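You operate a simulated robot arm through the tools that you are given. There is no shell and no other tool.

Carry out the task below with a simulated robot arm. There is one attempt and no reset: what you move stays moved.

## Task
Wipe the white frame, then grease the side deck's bare spot against rust.
Fine: wipe the oil off with the green pad, load the grease dauber at the grease tin; both go back. Set down upright: grease dauber. A coat counts when it lies all over at full strength: go over it till it gets no stronger. What is to be rubbed or washed off counts as gone when no trace of it is left.
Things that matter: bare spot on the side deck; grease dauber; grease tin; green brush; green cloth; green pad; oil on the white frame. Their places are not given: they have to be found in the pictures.

The check looks at the end state, three seconds after you hand in, the way a careful person would. Anything else that was tipped, shoved, dropped, spilled or broken makes it a failure.

## Robot
A 7-joint arm with a two-finger parallel gripper, fixed in place. Base frame: the origin is on the floor under the middle of its stand, x ahead of it, y to its left, z up. Lengths are in cm, angles in rad, forces in N, time in s.
With the tool pointing down near the work surface it reaches from about 40 to 90 cm from the base axis. Its first joint turns from -2.496 to 2.496 rad. Payload 3 kg.
The TCP is the grasp point between the finger pads, 3 cm short of the fingertips. In the tool frame z runs along the fingers and y along their closing line. Largest opening 9.4 cm; finger width 2.8, thickness 1; the body of the gripper, 5 by 9.6 cm, starts 5.5 cm behind the TCP.
Orientation is told as [roll, pitch, yaw] about the base's x, y, z axes, in that order, counted from this pose: with the fingers straight down and closing along the base's y, the tool's x points along the base's -x, its y along +y and its z along -z.

## Interface
- The arm moves only by the tool step_arm. Its arguments are lists of equal length, an entry for each row: "dp": the shift along the tool's x, y, z in units of 50 mm (1.0 is 50 mm), a list of three; "turn": the turn, a rotation vector about the tool's x, y, z in units of 5 degrees (1.0 is 5 degrees), a list of three. In form: {"dp": [[x, y, z], ...], "turn": [[ax, ay, az], ...]}. A call has 1 to 20 rows; each row shifts and turns the commanded pose from where the row before left it, along the tool's axes as they then stand. "hand" is the opening in per cent of the stroke, from 0 (shut) to 100 (fully open), set as the call begins (left out, the last holds). A call with a number of a shift or a turn outside -1 to 1 is refused whole. Each row takes 0.2 s and may step no farther than 5 cm and 0.15 rad from the row before; otherwise, or with a gripper value out of range, the whole call is refused. Where a pose cannot be reached the arm comes as near as it can. A force on the tool above 50 N (or 10 N above the force at the start of the call, whichever is more), or a blocked arm, ends the call early, and 0.2 s more pass. The fingers move at their own pace (about 7.2 cm/s each) and stop on an object; they squeeze with about 30 N. The grip force told is the motor's: it shows also when the fingers shut on nothing. Time passes only in rows, and 0.2 s behind the last, so rows that do not move let the fingers close. The reply holds the time, the measured pose of the TCP, the force on the tool along the base axes, the opening and the grip force, in the units named above and with some noise, with the torque about the TCP (base axes, N m) and any sound that the robot's microphone picked up.
- Cameras (640 x 400 px; columns grow to the right, rows downward): "scene" is fixed at [5.11, 49.92, 157.85]; the picture's right is [-0.50, -0.87, 0.00], its down [-0.81, 0.47, -0.35] and it looks along [0.30, -0.17, -0.94] (base axes); focal length 214 px, centre (320, 200). "wrist" rides on the gripper at [7.6, 1.4, -10.2] in the tool frame; the picture's right is [-0.18, 0.98, 0.00], its down [-0.75, -0.14, -0.64] and it looks along [-0.63, -0.12, 0.77] (tool axes); focal length 243 px, centre (320, 200).
- capture(camera): a new picture of that camera. It takes no simulated time.
- measure_at(camera, pixels): there is no depth. For up to 12 entries [column, row, z] of the newest picture of that camera ("zoom" is the newest enlarged one), the place [x, y] in the base frame at which the ray of that pixel passes the height z, good to about 0.2 cm. It takes no simulated time.
- close_up(camera, box): a new picture of the part [left, top, right, bottom] of that camera's present view, enlarged. It takes no simulated time.
- job_done(): hands the job in; it is judged then, once.

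Unless the task says otherwise, let go and move clear before handing in.

The tools are called after "Emit:" as a command line: name --argument value ..., lists and objects as JSON in quotes. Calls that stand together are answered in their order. step_arm: Moves the arm, as the interface text tells. Its arguments: {"type":"object","properties":{"dp":{"type":"array"},"turn":{"type":"array"},"hand":{"type":"number"}},"required":["dp","turn"]} The other tools are called the same way: capture (camera) takes a picture; measure_at (camera, pixels) gives the place at which the rays of pixels pass given heights; close_up (camera, box) takes an enlarged picture of a part of a camera's view; job_done () hands the job in.

At the start:

```text
time: 0.0
ee_pos: [35.94, 27.05, 135.16]
tcp_rot: [-0.001, 0.0, 0.0]
contact_force: [0.4, 0.0, 0.3]
wrist_torque: [0.01, -0.01, -0.01]
width: 9.41
gripper_force: 0.0
```

scene: 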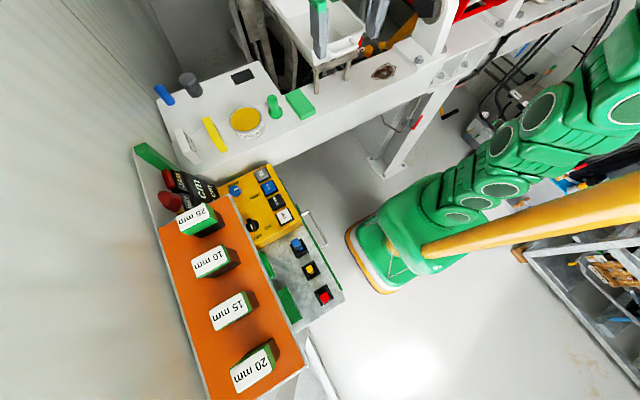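
wrist: 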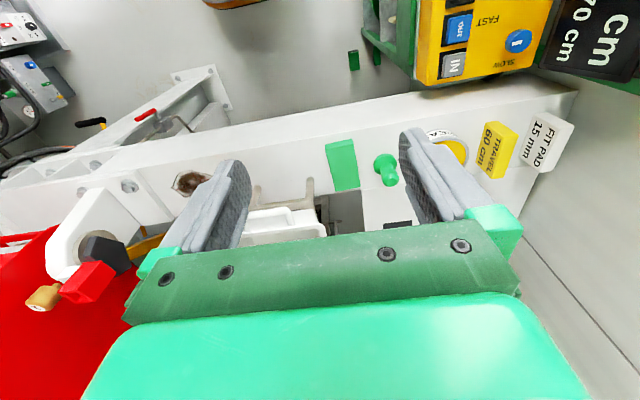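

The scene picture shows a white bench with a yellow tin near (246,120), a green peg near (273,106), a green pad near (300,104) and a brown stain near (383,71). I'll enlarge those areas to identify each item.

Emit:
close_up --camera "scene" --box '[140, 50, 340, 175]'

Emit:
close_up --camera "scene" --box '[280, 0, 480, 125]'

Emit:
close_up --camera "scene" --box '[120, 130, 360, 280]'

Emit:
close_up --camera "wrist" --box '[140, 80, 580, 280]'

```text
3.20 times, centred on (240, 112) of scene
```

zoom: 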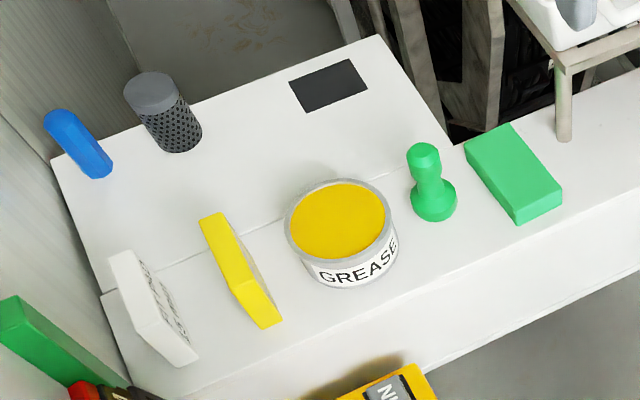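

```text
3.20 times, centred on (380, 62) of scene
```

zoom: 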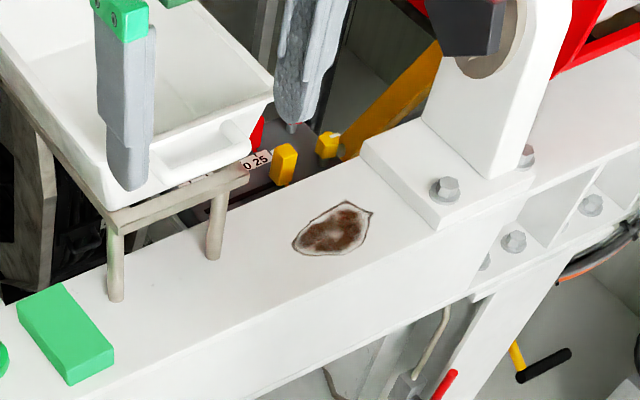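

```text
2.67 times, centred on (240, 205) of scene
```

zoom: 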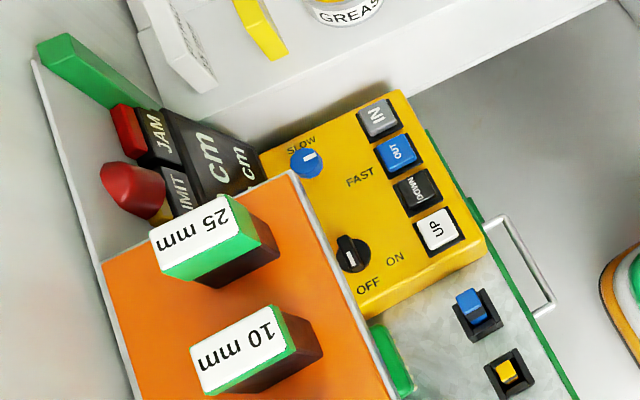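

```text
1.45 times, centred on (360, 180) of wrist
```

zoom: 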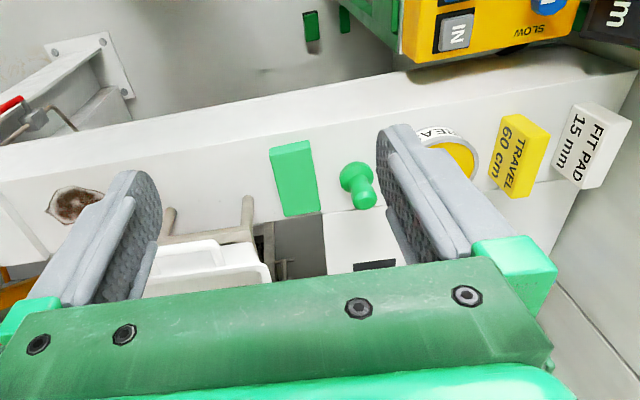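

The close-ups show a grease tin, a green dauber-like peg, a green block, a dark rectangle on the back plate and a brown stain on the beam. To get heights, I'll measure the same features in both cameras at several z values and find where they agree.

Emit:
measure_at --camera "scene" --pixels '[[300, 104, 60], [300, 104, 80], [300, 104, 100], [383, 71, 60], [383, 71, 80], [383, 71, 100], [242, 76, 60], [242, 76, 80], [242, 76, 100], [246, 120, 60], [246, 120, 80], [246, 120, 100]]'

Emit:
measure_at --camera "wrist" --pixels '[[341, 165, 60], [341, 165, 80], [341, 165, 100], [190, 182, 60], [190, 182, 80], [190, 182, 100], [398, 225, 60], [398, 225, 80], [398, 225, 100]]'

Emit:
close_up --camera "scene" --box '[340, 40, 430, 96]'

Emit:
close_up --camera "scene" --box '[150, 55, 280, 136]'

Emit:
close_up --camera "scene" --box '[230, 0, 390, 100]'

```text
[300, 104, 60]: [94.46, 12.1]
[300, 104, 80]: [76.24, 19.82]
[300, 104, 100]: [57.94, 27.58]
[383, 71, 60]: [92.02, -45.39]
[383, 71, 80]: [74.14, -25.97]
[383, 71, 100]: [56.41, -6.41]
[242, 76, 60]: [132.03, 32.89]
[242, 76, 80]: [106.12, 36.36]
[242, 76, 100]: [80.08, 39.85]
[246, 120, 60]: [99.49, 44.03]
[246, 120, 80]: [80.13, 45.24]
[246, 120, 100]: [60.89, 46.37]
```

```text
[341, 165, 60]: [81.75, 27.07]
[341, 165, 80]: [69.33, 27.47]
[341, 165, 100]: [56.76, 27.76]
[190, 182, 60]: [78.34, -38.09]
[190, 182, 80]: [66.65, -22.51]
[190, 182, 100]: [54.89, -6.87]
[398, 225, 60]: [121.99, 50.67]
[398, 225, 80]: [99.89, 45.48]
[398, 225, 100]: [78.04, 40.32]
```

```text
7.11 times, centred on (385, 68) of scene
```

zoom: 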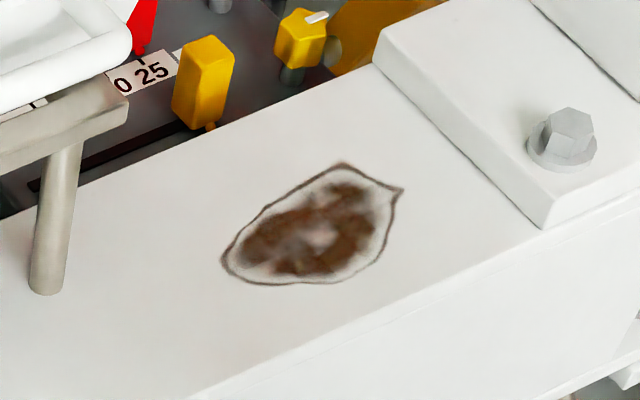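

```text
4.92 times, centred on (215, 96) of scene
```

zoom: 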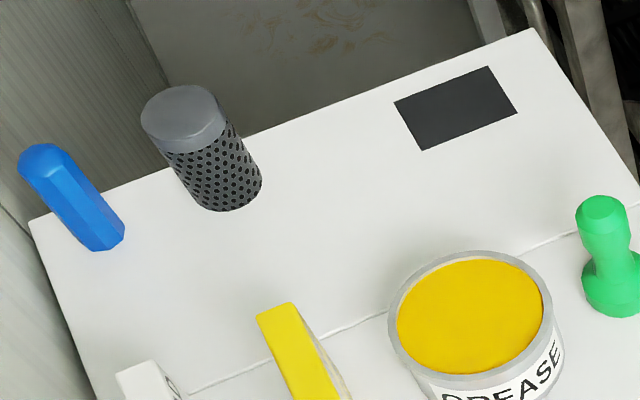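

```text
4.00 times, centred on (310, 50) of scene
```

zoom: 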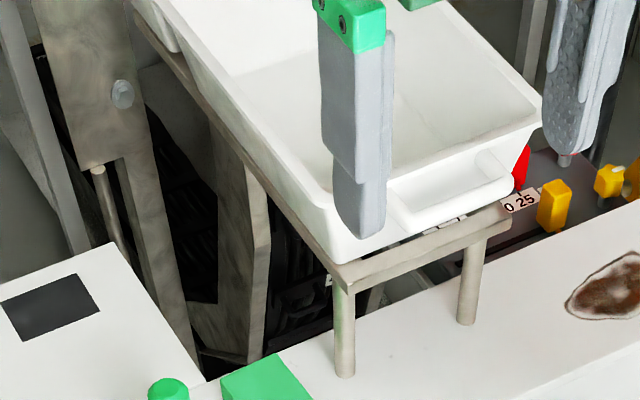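

The two cameras agree at about z = 100, which puts the oil near (55,-6), the green block near (57,28) and the dark rectangle near (79,40). Next I'll check the other green objects, around scene (155,157), (265,265) and (288,305), in case one is the brush or the cloth.

Emit:
close_up --camera "scene" --box '[125, 135, 205, 185]'

Emit:
close_up --camera "scene" --box '[240, 220, 368, 340]'

Emit:
close_up --camera "scene" --box '[256, 84, 326, 128]'

Emit:
close_up --camera "wrist" --box '[300, 30, 460, 130]'

Emit:
close_up --camera "scene" --box '[400, 0, 640, 150]'

Emit:
close_up --camera "scene" --box '[480, 150, 640, 350]'

```text
8.00 times, centred on (165, 160) of scene
```

zoom: 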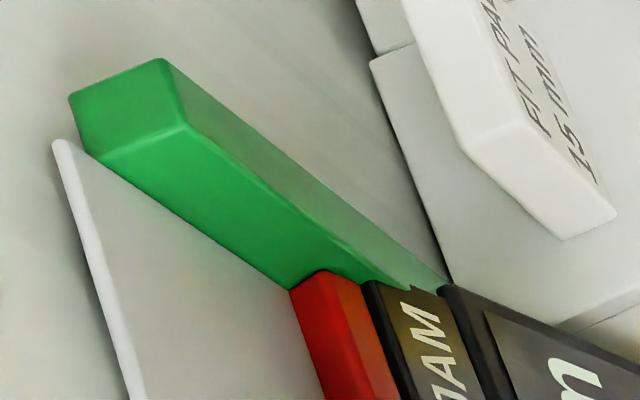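

```text
3.33 times, centred on (304, 280) of scene
```

zoom: 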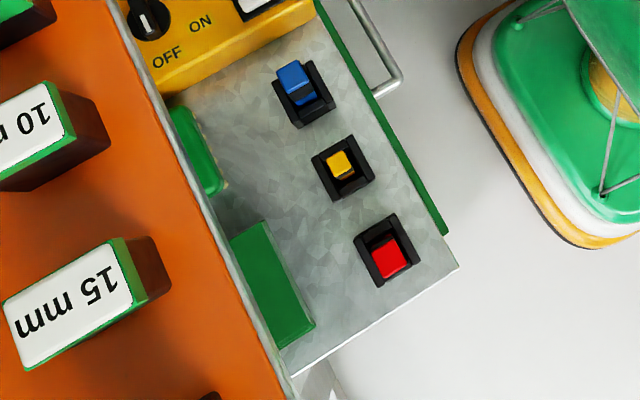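

```text
9.09 times, centred on (291, 106) of scene
```

zoom: 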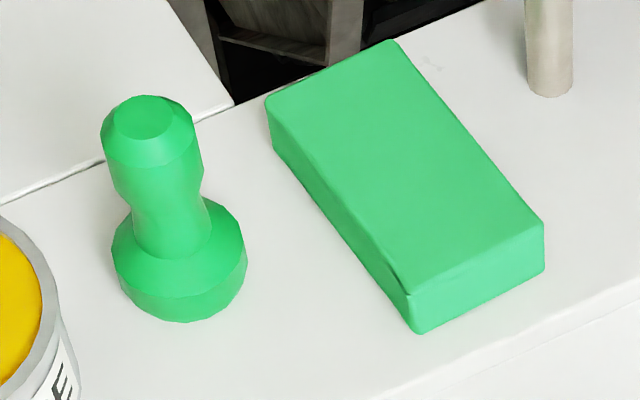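

```text
4.00 times, centred on (380, 80) of wrist
```

zoom: 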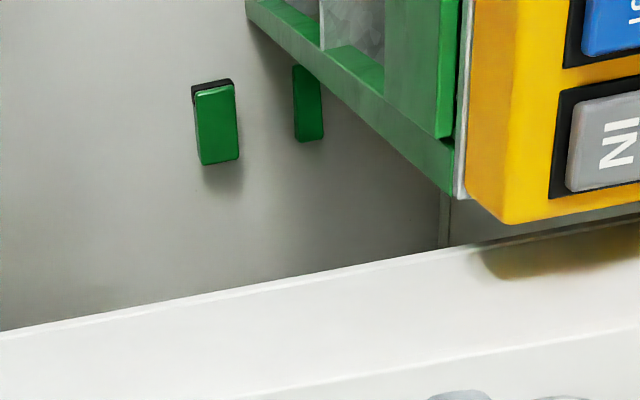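

```text
2.67 times, centred on (520, 75) of scene
```

zoom: 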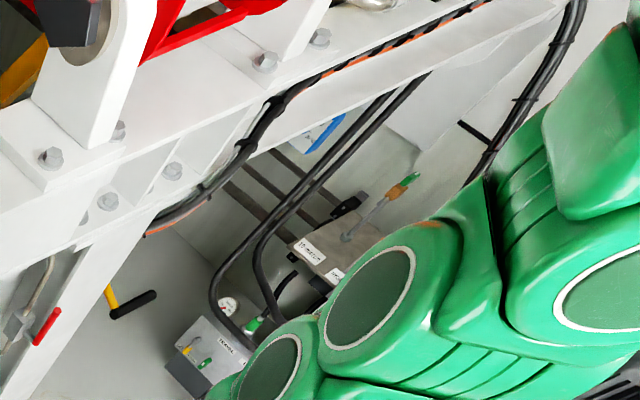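

```text
2.00 times, centred on (560, 250) of scene
```

zoom: 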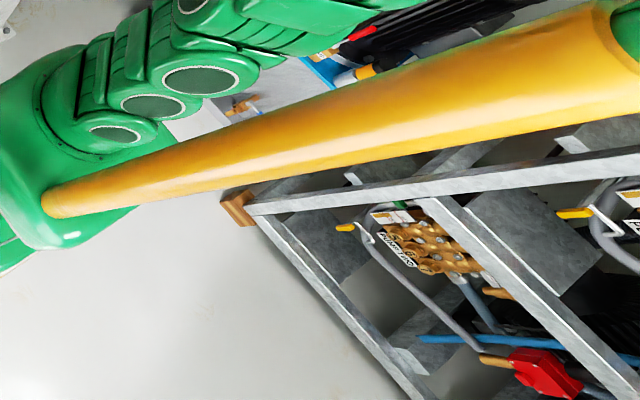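

The mint-green peg with the wide foot looks like the dauber, and the mint block looks like the pad. I don't see a brush or cloth yet. I'll raise the arm and turn it so the wrist camera covers more of the area.

Emit:
step_arm --dp '[[0, 0, -0.8], [0, 0.8, -0.6], [0, 0.8, 0], [0, 0.8, 0], [0, 0, 0]]' --turn '[[0, 0, 0], [0, 0, 0], [0, 0, 0], [0, 0, 0], [0, 0, 0]]'

Emit:
capture --camera "wrist"

Emit:
capture --camera "scene"

```text
time: 1.2
ee_pos: [36.71, 36.06, 134.61]
tcp_rot: [-0.001, -0.002, 0.0]
contact_force: [0.0, -0.2, 0.5]
wrist_torque: [0.02, 0.02, 0.0]
width: 9.41
gripper_force: 0.1
out of reach, approached as far as the arm can: row 1, 2, 3, 4
```

```text
taken
```

wrist: 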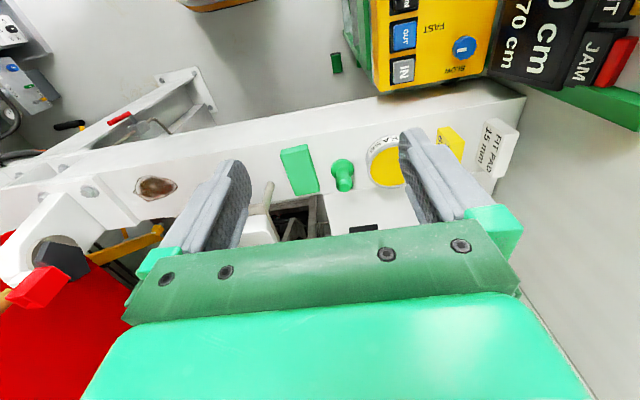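

```text
taken
```

scene: 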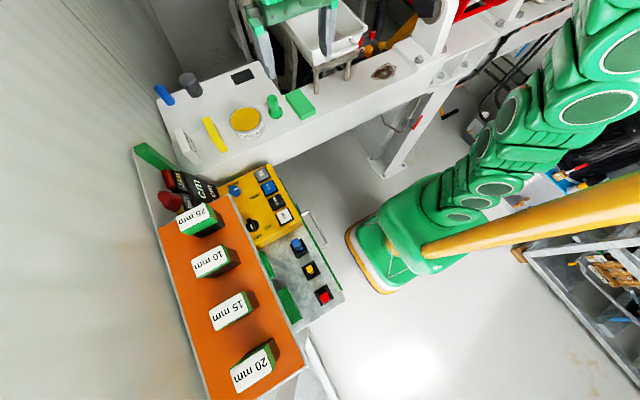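

Both pictures show the same layout as before, and the reply says the arm can't go higher here. The blue post at (163,94) and the grey cylinder at (189,85) both stand upright, so I need to tell which object is really the dauber. I'll measure everything at z = 100 and enlarge those two.

Emit:
measure_at --camera "scene" --pixels '[[171, 103, 100], [196, 95, 100], [242, 76, 100], [275, 114, 100], [300, 104, 100], [247, 128, 100], [383, 71, 100], [215, 148, 100], [195, 163, 100], [346, 78, 100], [317, 92, 100], [288, 310, 100]]'

Emit:
close_up --camera "scene" --box '[148, 64, 212, 104]'

Emit:
close_up --camera "wrist" --box '[260, 120, 420, 220]'

Emit:
close_up --camera "wrist" --box '[0, 130, 240, 280]'

```text
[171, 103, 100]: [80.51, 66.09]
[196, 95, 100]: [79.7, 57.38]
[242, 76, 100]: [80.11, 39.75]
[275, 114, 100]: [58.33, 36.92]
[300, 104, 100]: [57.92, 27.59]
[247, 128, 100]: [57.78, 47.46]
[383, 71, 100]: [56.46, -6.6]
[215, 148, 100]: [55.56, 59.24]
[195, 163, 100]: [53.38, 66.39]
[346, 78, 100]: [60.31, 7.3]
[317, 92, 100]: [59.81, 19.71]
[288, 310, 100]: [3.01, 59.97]
```

```text
10.00 times, centred on (180, 84) of scene
```

zoom: 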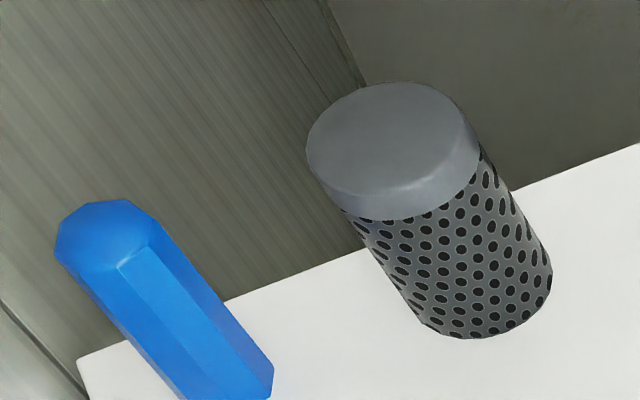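

```text
4.00 times, centred on (340, 170) of wrist
```

zoom: 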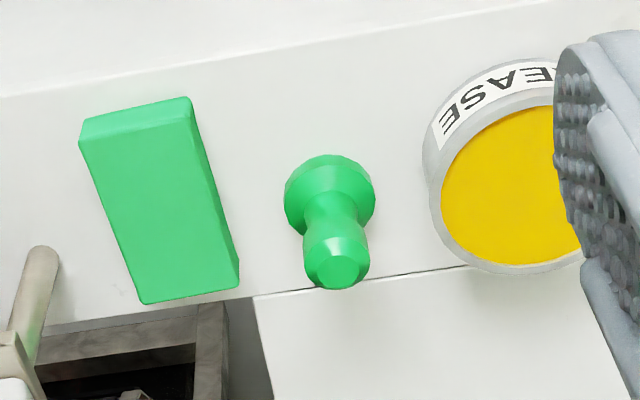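

```text
2.67 times, centred on (120, 205) of wrist
```

zoom: 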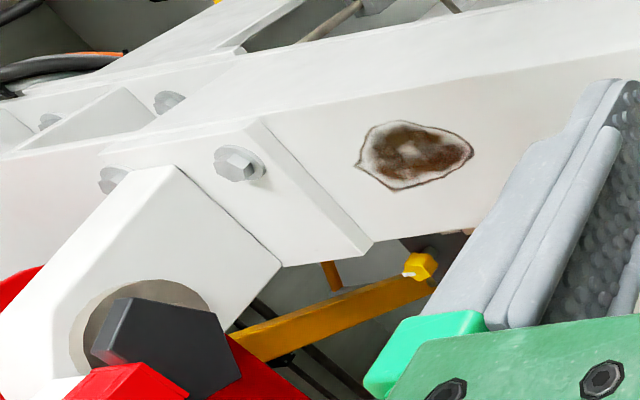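

The peg at wrist (340,170) has a round foot and a waisted handle, and the tin at (385,163) holds yellow grease. I still haven't found the brush or cloth, so I'll turn the wrist camera left towards the deck and beyond.

Emit:
step_arm --dp '[[0, 0, 0], [0, 0, 0], [0, 0, 0], [0, 0, 0], [0, 0, 0], [0, 0, 0], [0, 0, 0], [0, 0, 0], [0, 0, 0], [0, 0, 0], [0, 0, 0], [0, 0, 0]]' --turn '[[0, 0, -1], [0, 0, -1], [0, 0, -1], [0, 0, -1], [0, 0, -1], [0, 0, -1], [0, 0, -1], [0, 0, -1], [0, 0, -1], [0, 0, -1], [0, 0, -1], [0, 0, -1]]'

Emit:
capture --camera "wrist"

```text
time: 3.8
ee_pos: [37.0, 36.06, 134.65]
tcp_rot: [0.0, -0.001, 1.049]
contact_force: [0.1, 0.9, 0.3]
wrist_torque: [0.01, -0.02, -0.03]
width: 9.39
gripper_force: 0.1
```

```text
taken
```

wrist: 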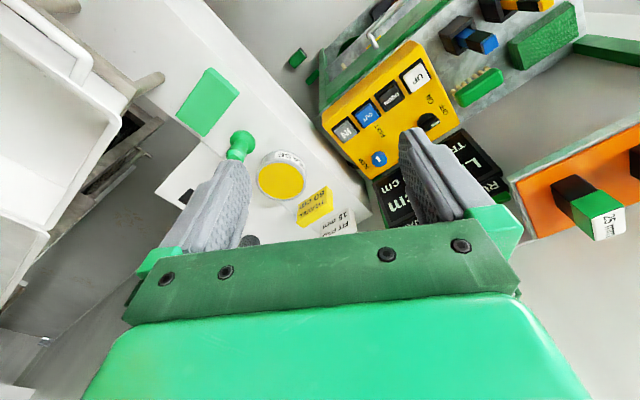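

The wrist picture now shows two more green items on the grey panel: a ridged one at (478,87) and a textured flat one at (545,35). I'll enlarge both.

Emit:
close_up --camera "wrist" --box '[430, 0, 640, 130]'

Emit:
close_up --camera "wrist" --box '[140, 50, 380, 250]'

Emit:
close_up --camera "scene" --box '[250, 235, 330, 330]'

```text
3.05 times, centred on (535, 65) of wrist
```

zoom: 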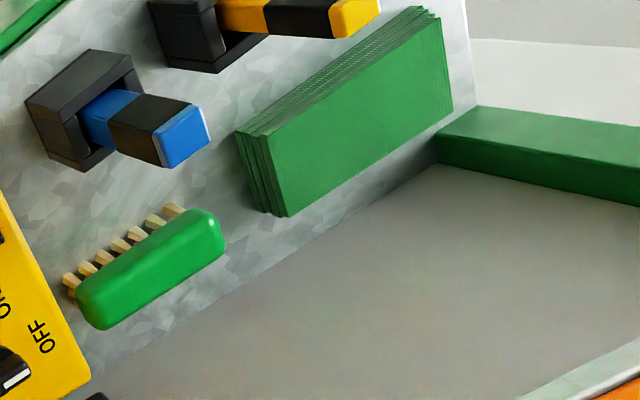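

```text
2.00 times, centred on (260, 150) of wrist
```

zoom: 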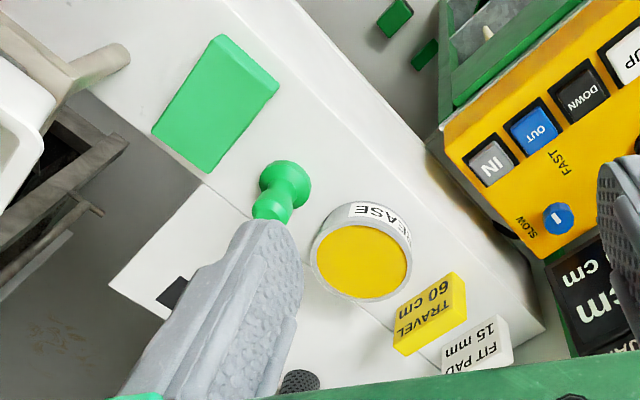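

```text
4.21 times, centred on (290, 282) of scene
```

zoom: 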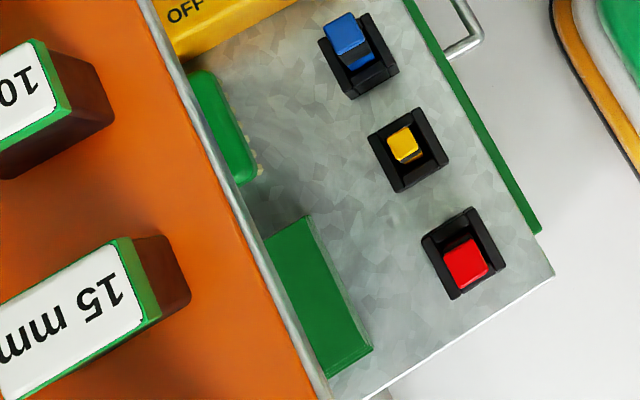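

That settles it: the zoom shows the green brush with bristles at (150,265) and the folded green cloth at (345,120), both on the control panel. So the mint peg is the grease dauber and the mint block is the green pad. Next I'll triangulate the heights of the beam, deck, dauber top and tin rim.

Emit:
measure_at --camera "wrist" --pixels '[[202.5, 141, 98], [202.5, 141, 102], [236, 154, 104], [236, 154, 108], [236, 154, 112], [281, 181, 100], [281, 181, 106], [281, 181, 112]]'

Emit:
measure_at --camera "scene" --pixels '[[278.4, 94.8, 98], [278.4, 94.8, 102], [271.7, 97, 104], [271.7, 97, 108], [271.7, 97, 112], [245.5, 119, 100], [245.5, 119, 106], [245.5, 119, 112]]'

```text
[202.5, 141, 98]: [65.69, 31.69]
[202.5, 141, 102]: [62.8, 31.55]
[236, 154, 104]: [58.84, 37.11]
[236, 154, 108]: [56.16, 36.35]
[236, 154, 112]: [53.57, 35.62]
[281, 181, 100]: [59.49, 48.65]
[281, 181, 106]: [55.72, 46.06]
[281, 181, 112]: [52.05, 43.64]
```

```text
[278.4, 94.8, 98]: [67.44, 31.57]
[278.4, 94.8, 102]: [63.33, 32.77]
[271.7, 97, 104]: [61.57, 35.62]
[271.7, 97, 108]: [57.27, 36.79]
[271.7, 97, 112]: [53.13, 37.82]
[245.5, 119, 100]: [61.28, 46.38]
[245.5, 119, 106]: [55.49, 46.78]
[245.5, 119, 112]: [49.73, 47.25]
```

The best fits put the beam and deck at z of about 100 to 101, the dauber top near z = 107.4 at (57.7,36.5), and the tin rim near z = 104.8 at (56.5,46.6). Now I'll measure the pad corners and the dauber base.

Emit:
measure_at --camera "scene" --pixels '[[285.28, 95, 103], [299.03, 88.62, 103], [315.53, 108.42, 103], [300.9, 116.23, 103], [315.53, 113.48, 100.5], [301.45, 120.52, 100.5], [285.7, 100.2, 100.5], [310.67, 119.2, 100.5]]'

Emit:
measure_at --camera "wrist" --pixels '[[208, 68, 103], [239, 93, 103], [205, 136, 103], [177, 117, 103]]'

Emit:
close_up --camera "wrist" --box '[160, 50, 280, 160]'

```text
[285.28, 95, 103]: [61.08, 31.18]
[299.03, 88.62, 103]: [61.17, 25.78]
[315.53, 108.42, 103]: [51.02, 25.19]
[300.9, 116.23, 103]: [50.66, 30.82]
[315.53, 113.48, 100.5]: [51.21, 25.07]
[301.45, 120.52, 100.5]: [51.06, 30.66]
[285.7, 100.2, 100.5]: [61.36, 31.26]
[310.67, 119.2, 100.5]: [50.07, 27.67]
```

```text
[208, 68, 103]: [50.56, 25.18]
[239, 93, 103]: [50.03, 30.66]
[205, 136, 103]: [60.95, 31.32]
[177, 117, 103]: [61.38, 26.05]
```

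```text
3.64 times, centred on (220, 105) of wrist
```

zoom: 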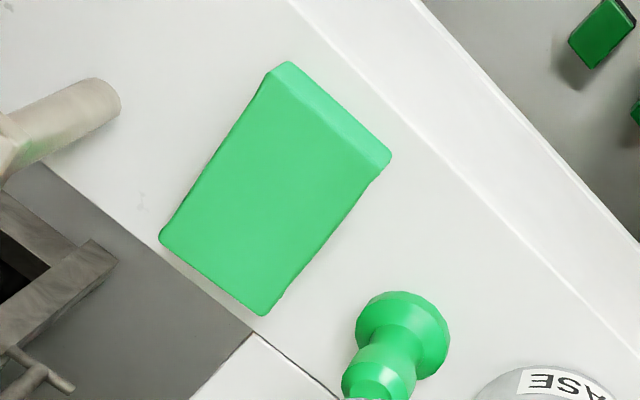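

The pad is about 10.3 × 5.5 × 2.6 cm, centred near (56,28.2), with its long side along x and turned by about +0.04 rad. Next I'll measure the oil outline, the beam edges, the bare spot corners, and the dauber and tin outlines.

Emit:
measure_at --camera "scene" --pixels '[[370.9, 76.7, 100.5], [396.6, 66.6, 100.5], [388.2, 62.8, 100.5], [382.2, 80, 100.5], [393.4, 83.5, 100.5], [375.2, 55.3, 100.5], [406, 61, 100.5], [315, 65, 110], [315, 65, 115], [316, 71, 110], [316, 71, 115], [350, 62, 110]]'

Emit:
measure_at --camera "scene" --pixels '[[230.3, 76.5, 100.5], [249.5, 69.5, 100.5], [255.3, 78.3, 100.5], [235.8, 86.4, 100.5], [275.8, 115.7, 100.5], [273, 110, 100.5], [245, 136, 100.5], [245.5, 106, 104.8], [245.5, 132.5, 104.8], [230, 118, 104.8], [260.5, 118, 104.8], [257, 60, 100.5]]'

Emit:
close_up --camera "scene" --box '[222, 56, 272, 96]'

Emit:
close_up --camera "scene" --box '[215, 90, 295, 140]'

```text
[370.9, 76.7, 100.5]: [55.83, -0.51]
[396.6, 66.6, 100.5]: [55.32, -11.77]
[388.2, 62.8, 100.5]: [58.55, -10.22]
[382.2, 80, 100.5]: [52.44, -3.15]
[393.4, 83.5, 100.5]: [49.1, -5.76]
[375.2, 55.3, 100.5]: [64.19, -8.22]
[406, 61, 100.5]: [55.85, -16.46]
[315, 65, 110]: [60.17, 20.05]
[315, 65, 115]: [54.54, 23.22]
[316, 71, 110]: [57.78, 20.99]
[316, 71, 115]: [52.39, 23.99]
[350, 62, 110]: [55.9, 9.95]
```

```text
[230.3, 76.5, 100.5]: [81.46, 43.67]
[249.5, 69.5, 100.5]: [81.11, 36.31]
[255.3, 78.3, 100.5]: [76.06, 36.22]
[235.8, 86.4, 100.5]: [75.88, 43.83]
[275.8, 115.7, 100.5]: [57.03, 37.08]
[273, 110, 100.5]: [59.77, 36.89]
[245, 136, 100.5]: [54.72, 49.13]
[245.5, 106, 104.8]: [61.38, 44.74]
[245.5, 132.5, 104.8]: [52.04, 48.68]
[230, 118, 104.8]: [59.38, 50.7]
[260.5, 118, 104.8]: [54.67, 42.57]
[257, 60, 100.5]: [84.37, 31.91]
```

```text
10.00 times, centred on (247, 76) of scene
```

zoom: 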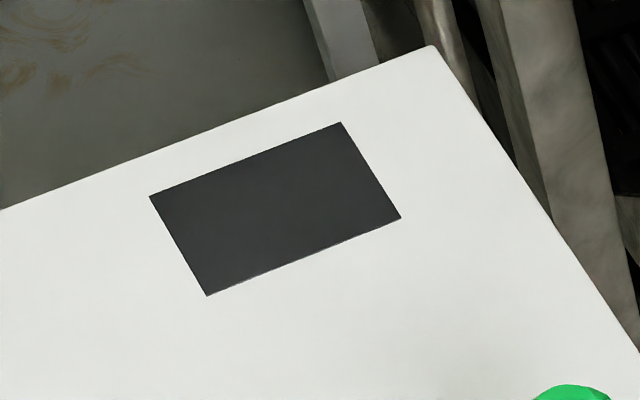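

```text
8.00 times, centred on (255, 115) of scene
```

zoom: 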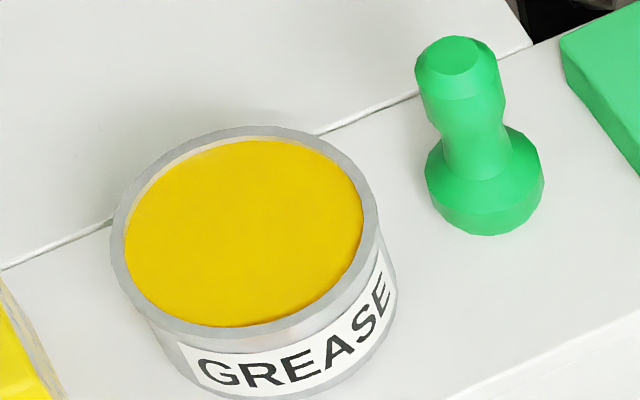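

The oil covers roughly x 52.4–58.6 and y −11.8 to −0.5, and the bare spot covers x 75.9–81.5 and y 36.2–43.8. Before moving the hand near the tray I'll check its front edge and height, using the wrist at (0–160, 0–250) and the scene.

Emit:
close_up --camera "wrist" --box '[0, 0, 200, 150]'

Emit:
close_up --camera "scene" --box '[270, 0, 400, 100]'

```text
2.67 times, centred on (100, 75) of wrist
```

zoom: 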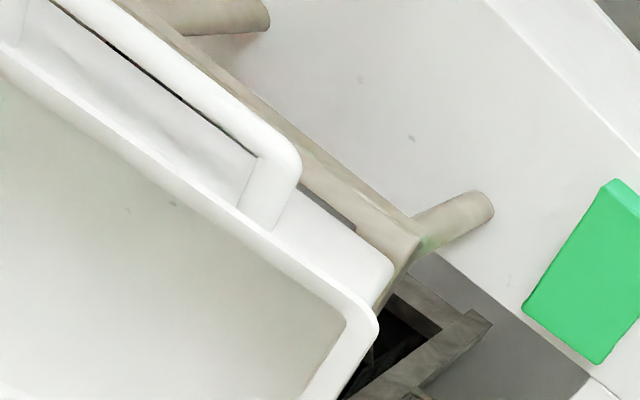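

```text
4.00 times, centred on (335, 50) of scene
```

zoom: 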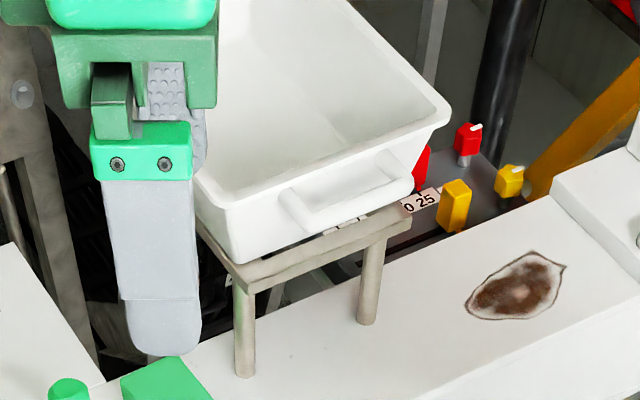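

The two zooms show matching points: the stand corner, the left end of the handle and the rim corner. I'll triangulate those three to get the tray height and how far it reaches.

Emit:
measure_at --camera "wrist" --pixels '[[135.6, 93.7, 105], [135.6, 93.7, 112], [91.8, 61.9, 110], [91.8, 61.9, 120], [121.7, 121.8, 110], [121.7, 121.8, 120]]'

Emit:
measure_at --camera "scene" --pixels '[[314.5, 72.5, 105], [314.5, 72.5, 112], [327.5, 50, 110], [327.5, 50, 120], [306, 48.75, 110], [306, 48.75, 120], [362, 29, 110], [362, 29, 120]]'

```text
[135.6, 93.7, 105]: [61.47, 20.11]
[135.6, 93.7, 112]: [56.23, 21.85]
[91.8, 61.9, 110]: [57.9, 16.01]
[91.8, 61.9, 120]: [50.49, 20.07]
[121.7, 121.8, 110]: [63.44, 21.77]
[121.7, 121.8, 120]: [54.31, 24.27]
```

```text
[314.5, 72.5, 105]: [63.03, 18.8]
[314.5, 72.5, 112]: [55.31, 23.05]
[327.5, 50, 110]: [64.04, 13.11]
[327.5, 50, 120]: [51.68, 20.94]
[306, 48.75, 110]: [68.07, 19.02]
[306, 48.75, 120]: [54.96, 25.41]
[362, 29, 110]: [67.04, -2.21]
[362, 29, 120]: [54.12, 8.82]
```

The stand top is near z = 109 with its corner at about (58.6,20.9). The tray rim and handle overhang the beam at roughly z = 117–119, reaching x of about 53–55. I need a better look before going in with the pad, so I'll turn back and move lower to a point clear of everything.

Emit:
step_arm --dp '[[0, -0.2, 0], [0, -0.2, 0.2], [0, -0.2, 0.2], [0, -0.2, 0.2], [0, -0.2, 0.2], [0, 0, 0.2], [0, 0, 0.2], [0, 0, 0.2], [0, 0, 0.2], [0, 0, 0.2], [0, 0, 0.2], [0, 0, 0]]' --turn '[[0, 0, 1], [0, 0, 1], [0, 0, 1], [0, 0, 1], [0, 0, 1], [0, 0, 1], [0, 0, 1], [0, 0, 1], [0, 0, 1], [0, 0, 1], [0, 0, 1], [0, 0, 1]]'

Emit:
capture --camera "wrist"

Emit:
capture --camera "scene"

```text
time: 6.4
ee_pos: [40.63, 32.79, 124.52]
tcp_rot: [0.001, -0.001, -0.002]
contact_force: [-0.8, 0.4, 1.3]
wrist_torque: [-0.01, 0.02, 0.01]
width: 9.4
gripper_force: 0.2
```

```text
taken
```

wrist: 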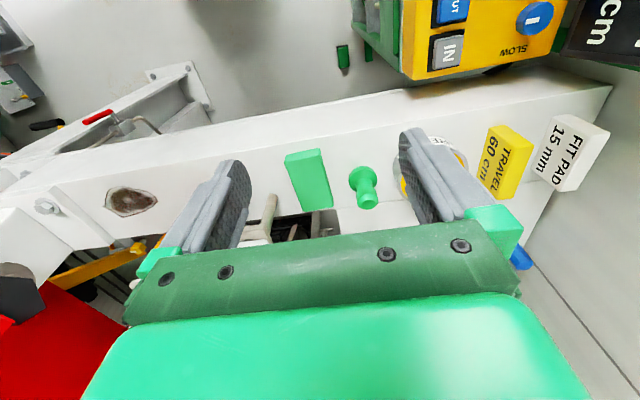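

```text
taken
```

scene: 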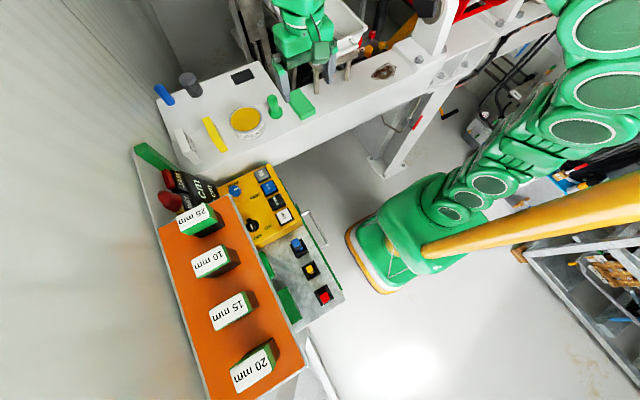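

The gripper hides the tray in this view. I'll tilt the tool forward by about 35° so the wrist camera looks further out and brings the tray into its upper half.

Emit:
step_arm --dp '[[0, 0, 0], [0, 0, 0], [0, 0, 0], [0, 0, 0], [0, 0, 0], [0, 0, 0], [0, 0, 0]]' --turn '[[0, -1, 0], [0, -1, 0], [0, -1, 0], [0, -1, 0], [0, -1, 0], [0, -1, 0], [0, -1, 0]]'

Emit:
capture --camera "wrist"

```text
time: 8.2
ee_pos: [42.49, 35.42, 117.32]
tcp_rot: [0.114, -0.319, -0.048]
contact_force: [0.9, 0.3, 0.2]
wrist_torque: [-0.01, -0.02, 0.0]
width: 9.41
gripper_force: 0.0
stopped in row 7: the arm was blocked; the commanded pose is now the measured one
```

```text
taken
```

wrist: 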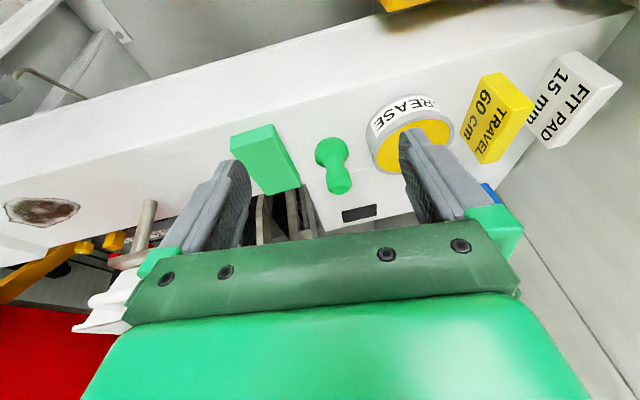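

That tilt got blocked, probably by the arm's own limits near its base, since the force readings stayed near zero. I'll straighten the tool, go higher and further forward, and look down on the tray front from there.

Emit:
step_arm --dp '[[0, -0.3, -0.5], [0, -0.3, -0.5], [0, -0.2, -0.5], [0, -0.2, -0.5], [0, 0, 0]]' --turn '[[0.33, 0.91, -0.14], [0.33, 0.91, -0.14], [0.33, 0.91, -0.14], [0.32, 0.91, -0.13], [0, 0, 0]]'

```text
time: 9.4
ee_pos: [40.34, 29.96, 127.07]
tcp_rot: [-0.012, -0.012, 0.02]
contact_force: [0.0, 0.1, 0.1]
wrist_torque: [-0.01, -0.01, -0.02]
width: 9.39
gripper_force: 0.1
```

The tool is nearly straight again at (40.3,30.0,127.1). I'll move forward and up to about (48,27,134) for the tray view.

Emit:
step_arm --dp '[[-0.5, -0.2, -0.5], [-0.5, -0.2, -0.5], [-0.5, -0.2, -0.4], [0, 0, 0]]' --turn '[[-0.14, 0.14, 0.23], [0, 0, 0], [0, 0, 0], [0, 0, 0]]'

Emit:
capture --camera "wrist"

```text
time: 10.4
ee_pos: [47.94, 26.97, 133.93]
tcp_rot: [0.0, -0.002, -0.003]
contact_force: [0.6, 0.2, 0.2]
wrist_torque: [0.03, -0.01, -0.01]
width: 9.39
gripper_force: 0.0
```

```text
taken
```

wrist: 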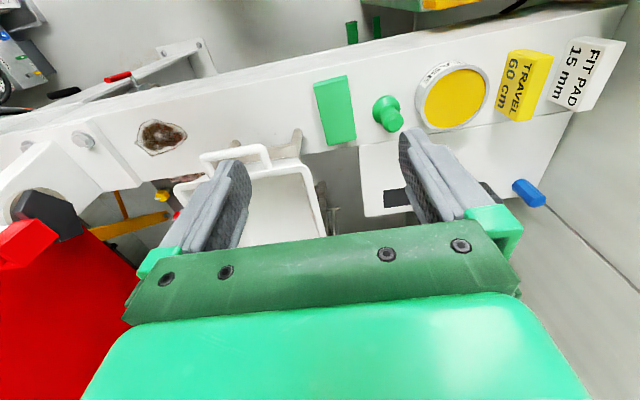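

Emit:
close_up --camera "wrist" --box '[160, 110, 340, 230]'

Emit:
close_up --camera "scene" --box '[270, 0, 400, 100]'

```text
3.33 times, centred on (250, 170) of wrist
```

zoom: 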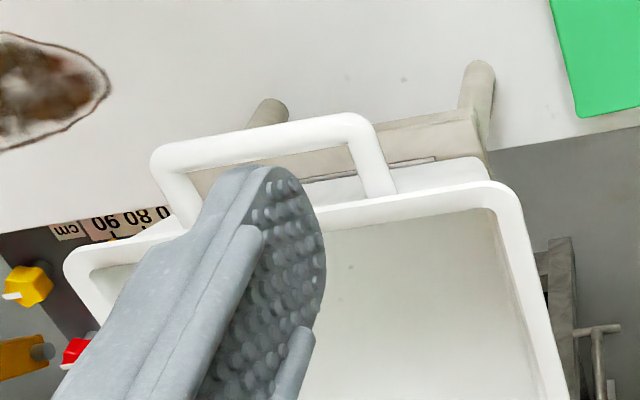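

```text
4.00 times, centred on (335, 50) of scene
```

zoom: 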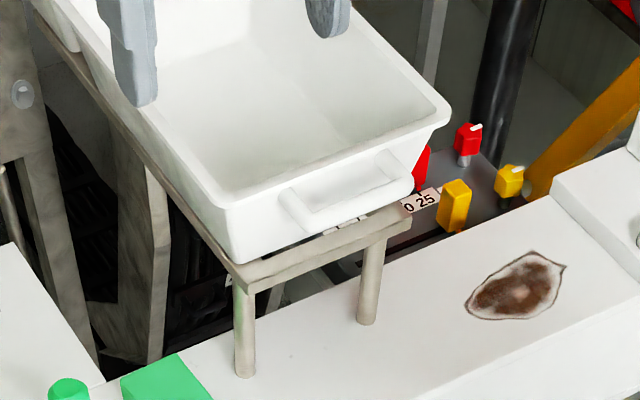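

This view clearly shows the tray rim corner at zoom (510,190) and the handle corners at (368,118) and (155,155). I'll triangulate them against the scene.

Emit:
measure_at --camera "wrist" --pixels '[[307, 167, 112], [307, 167, 120], [264.4, 145.4, 112], [264.4, 145.4, 120], [200.4, 156.5, 112], [200.4, 156.5, 120], [174.3, 186.5, 112], [174.3, 186.5, 120]]'

Emit:
measure_at --camera "scene" --pixels '[[310.5, 51.25, 112], [310.5, 51.25, 120], [329, 54, 112], [329, 54, 120], [357.5, 46.25, 112], [357.5, 46.25, 120], [366.75, 27, 112], [366.75, 27, 120]]'

```text
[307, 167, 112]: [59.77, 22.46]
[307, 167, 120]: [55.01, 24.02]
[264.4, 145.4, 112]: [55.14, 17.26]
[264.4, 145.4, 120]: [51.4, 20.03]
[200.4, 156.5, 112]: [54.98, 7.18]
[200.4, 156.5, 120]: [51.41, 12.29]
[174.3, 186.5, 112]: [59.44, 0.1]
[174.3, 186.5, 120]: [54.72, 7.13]
```

```text
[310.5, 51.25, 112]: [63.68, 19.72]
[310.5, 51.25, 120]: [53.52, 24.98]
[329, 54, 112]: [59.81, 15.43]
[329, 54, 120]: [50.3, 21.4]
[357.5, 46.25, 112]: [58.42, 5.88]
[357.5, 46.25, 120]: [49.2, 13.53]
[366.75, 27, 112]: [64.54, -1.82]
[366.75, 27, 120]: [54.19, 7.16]
```

The tray rim's left corner is at about (56.3,23.6,118), and its handle sticks out to x of about 52.3 for y from 10 to 19.5. I'll approach the pad with the tool tilted 15° towards the base so the hand clears that corner, setting the tilt and yaw while still high up.

Emit:
step_arm --dp '[[0, 0, 0.2], [0, 0, 0.2], [0, 0, 0.2], [0, 0, 0.2], [0, 0, 0]]' --turn '[[0, 0, -0.63], [0, -1, 0], [0, -1, 0], [0, -1, 0], [0, 0, 0]]' --hand 80

Emit:
measure_at --camera "scene" --pixels '[[412.8, 37, 101.5], [392.7, 48.3, 101.5], [416.6, 71.9, 101.5], [420, 55, 101.5]]'

```text
time: 11.6
ee_pos: [48.01, 27.01, 129.97]
tcp_rot: [-0.001, -0.265, 0.053]
contact_force: [1.0, 0.2, -0.4]
wrist_torque: [-0.01, -0.01, 0.04]
width: 7.53
gripper_force: 0.1
```

```text
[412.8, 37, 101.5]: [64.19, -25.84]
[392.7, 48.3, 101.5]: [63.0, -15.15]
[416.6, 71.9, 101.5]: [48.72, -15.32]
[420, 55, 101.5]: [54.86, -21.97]
```

The tilt and yaw are set, with TCP at (48.0,27.0,130.0). Next I'll go to a point above the pad at about (55,28.2,118) and look again.

Emit:
step_arm --dp '[[-0.186, 0.041, 0.671], [-0.186, 0.041, 0.671], [-0.186, 0.041, 0.671], [-0.186, 0.041, 0.671], [0, 0, 0]]' --turn '[[0, 0, 0], [0, 0, 0], [0, 0, 0], [0, 0, 0], [0, 0, 0]]'

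Emit:
capture --camera "wrist"

Emit:
close_up --camera "scene" --box '[220, 0, 420, 140]'

```text
time: 12.8
ee_pos: [55.02, 27.98, 117.64]
tcp_rot: [0.0, -0.263, 0.054]
contact_force: [-0.8, 0.5, 0.5]
wrist_torque: [-0.01, 0.0, -0.04]
width: 7.5
gripper_force: 0.1
```

```text
taken
```

wrist: 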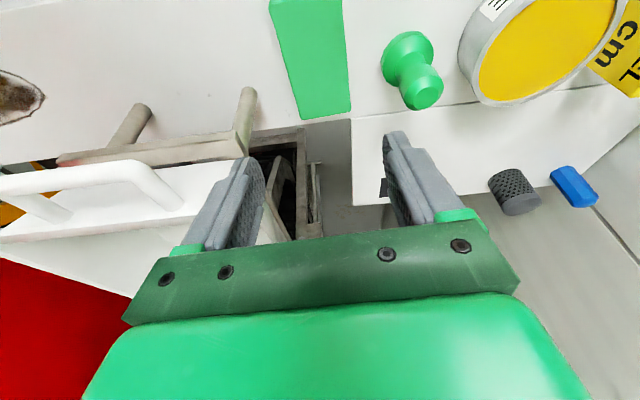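

```text
2.86 times, centred on (320, 70) of scene
```

zoom: 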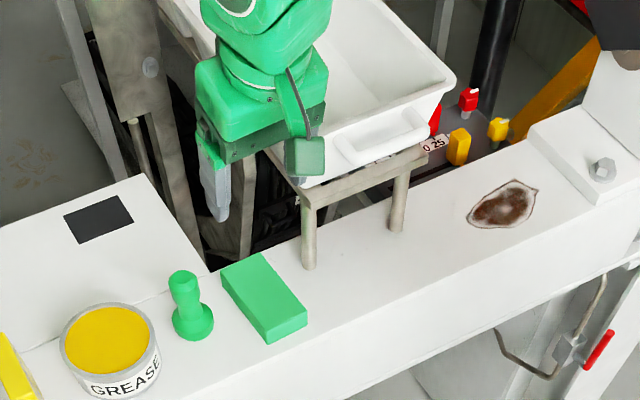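

The wrist shows the pad at (310,60) ahead of the fingers, and the scene shows the hand clear of the tray. I'll measure the pad's far edge from this closer view to line up y and yaw.

Emit:
close_up --camera "wrist" --box '[240, 0, 480, 150]'

Emit:
measure_at --camera "wrist" --pixels '[[298, 120, 103], [351, 111, 103], [269, 8, 103], [341, 2, 103], [421, 95, 107.4], [408, 57, 100.5]]'

```text
2.67 times, centred on (360, 75) of wrist
```

zoom: 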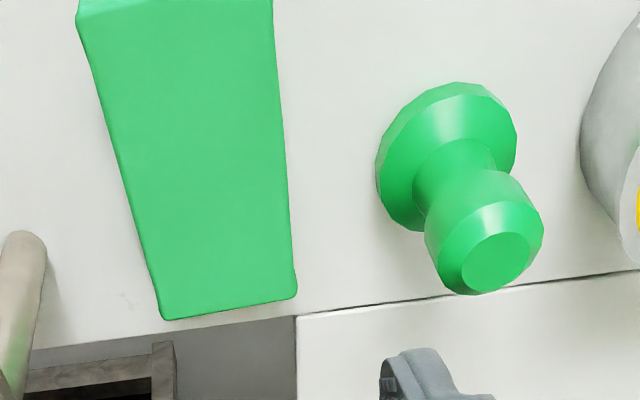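

```text
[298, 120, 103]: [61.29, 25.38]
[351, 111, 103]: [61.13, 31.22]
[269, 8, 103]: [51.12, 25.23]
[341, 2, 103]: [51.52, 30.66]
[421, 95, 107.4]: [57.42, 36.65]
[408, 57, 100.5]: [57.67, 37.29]
```

The pad is centred near (56.2,28.15), yaw about 0.045, width about 5.6, with y edges at 25.3 and 31.0. I'll descend with the fingers straddling it, stopping first at TCP z = 106.

Emit:
step_arm --dp '[[0.141, 0.008, 0.565], [0.141, 0.008, 0.565], [0.141, 0.008, 0.565], [0.141, 0.008, 0.565], [0, 0, 0]]' --turn '[[0, 0, 0], [0, 0, 0], [0, 0, 0], [0, 0, 0], [0, 0, 0]]'

Emit:
capture --camera "wrist"

Emit:
close_up --camera "scene" --box '[240, 20, 400, 130]'

```text
time: 13.1
ee_pos: [55.07, 28.32, 117.5]
tcp_rot: [0.004, -0.283, 0.06]
contact_force: [0.1, 2.3, 19.6]
wrist_torque: [-0.96, -0.33, 0.07]
width: 7.41
gripper_force: 0.1
stopped in row 1: the force on the tool passed its limit at 81 N (the readings are from after the stop); the commanded pose is now the measured one
```

```text
taken
```

wrist: 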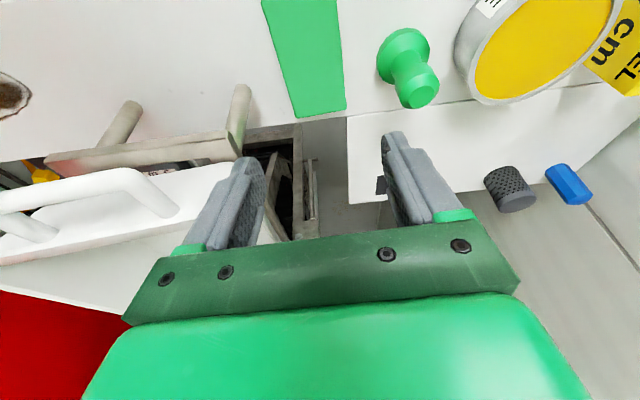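

```text
3.64 times, centred on (320, 75) of scene
```

zoom: 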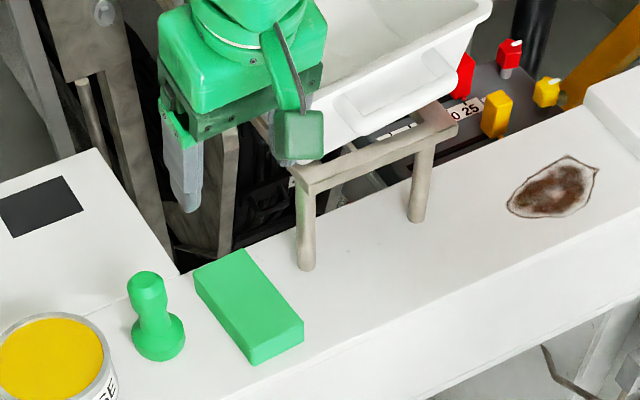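

The move stopped with an 81 N contact, and an upward 19.6 N force remains. The torque puts the contact near (56.8,24.6), at the tray corner, and the tray looks tipped in the pictures. I'll lift straight up a little at once and check whether it settles back.

Emit:
step_arm --dp '[[-0.026, 0, -0.097], [-0.026, 0, -0.097], [0, 0, 0]]' --turn '[[0, 0, 0], [0, 0, 0], [0, 0, 0]]'

Emit:
close_up --camera "scene" --box '[240, 0, 400, 110]'

Emit:
capture --camera "wrist"

```text
time: 13.9
ee_pos: [55.07, 28.33, 118.28]
tcp_rot: [0.006, -0.279, 0.058]
contact_force: [0.0, -0.1, 0.2]
wrist_torque: [0.01, 0.03, 0.01]
width: 7.55
gripper_force: 0.0
```

```text
3.64 times, centred on (320, 55) of scene
```

zoom: 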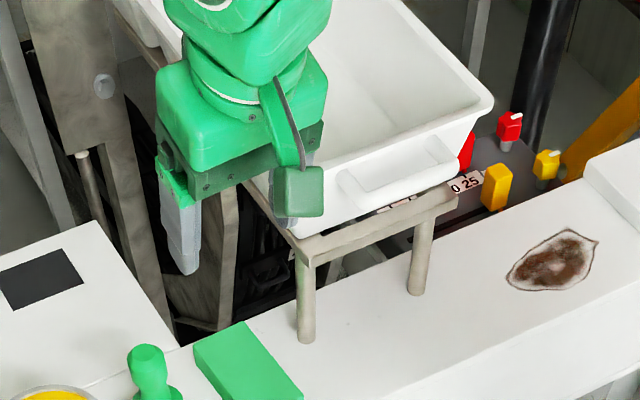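

```text
taken
```

wrist: 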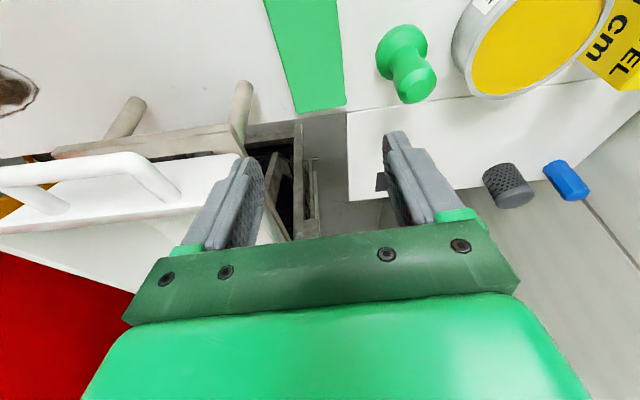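

The tray has settled back: its right rim corner is at scene (367.5,27.5) as before, and the contact force is zero. The −y fingertip had come down on the overhanging tray corner. I'll rise, back off in −x, tilt a bit more, and descend in front of the tray before sliding in low.

Emit:
step_arm --dp '[[-0.083, 0, -0.288], [-0.083, 0, -0.288], [0.53, 0.012, -0.151], [0.53, 0.012, -0.151], [0, 0, 0], [0, 0, 0], [0, 0, 0]]' --turn '[[0, 0, 0], [0, 0, 0], [0, 0, 0], [0, 0, 0], [0, -0.6, 0], [0, -0.6, 0], [0, 0, 0]]' --hand 72

Emit:
close_up --camera "scene" --box '[270, 0, 400, 100]'

Emit:
capture --camera "wrist"

```text
time: 15.5
ee_pos: [49.56, 27.99, 121.53]
tcp_rot: [0.005, -0.384, 0.057]
contact_force: [0.0, -1.0, 0.4]
wrist_torque: [0.01, 0.01, 0.01]
width: 6.79
gripper_force: 0.1
```

```text
4.00 times, centred on (335, 50) of scene
```

zoom: 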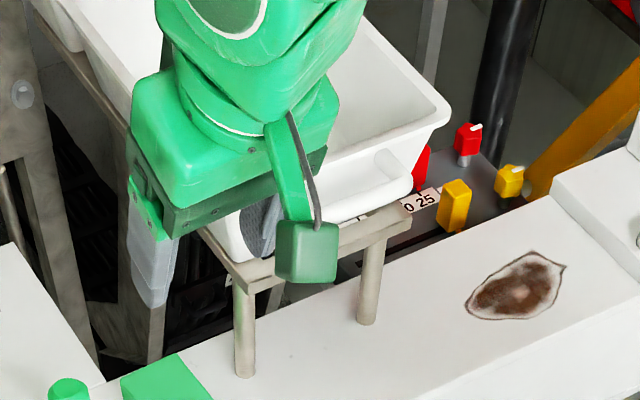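

```text
taken
```

wrist: 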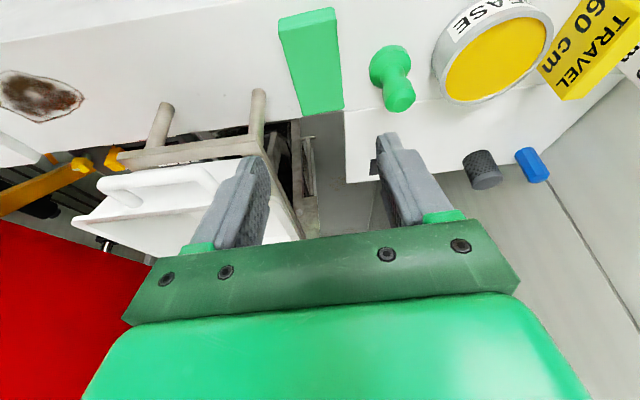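

The tray is back exactly where it was: the rim corner is at zoom (447,108) in the same 4x view. I'll enlarge the wrist view of the tray front for a better height estimate of its left corner.

Emit:
close_up --camera "wrist" --box '[60, 70, 340, 245]'

```text
2.29 times, centred on (200, 158) of wrist
```

zoom: 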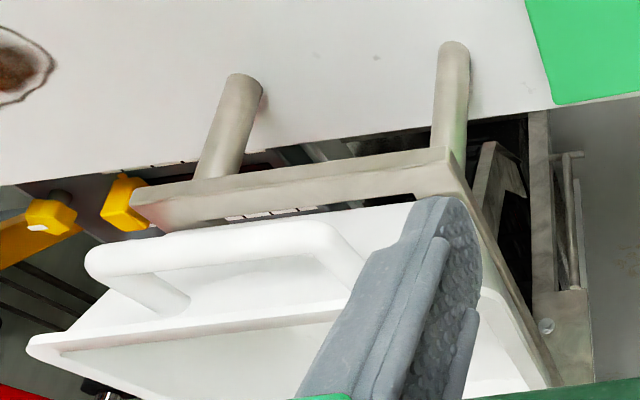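

Emit:
measure_at --camera "wrist" --pixels '[[272, 197, 115], [272, 197, 118], [75, 220, 115], [75, 220, 118], [120, 180, 112], [120, 180, 116], [211, 168, 112], [211, 168, 116], [256, 148, 107], [256, 148, 109]]'

```text
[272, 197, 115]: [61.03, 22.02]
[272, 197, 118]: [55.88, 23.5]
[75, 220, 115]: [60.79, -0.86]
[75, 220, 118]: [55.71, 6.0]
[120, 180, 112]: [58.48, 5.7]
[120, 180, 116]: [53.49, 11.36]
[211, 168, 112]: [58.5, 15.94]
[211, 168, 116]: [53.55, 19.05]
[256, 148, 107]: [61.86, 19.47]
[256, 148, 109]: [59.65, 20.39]
```

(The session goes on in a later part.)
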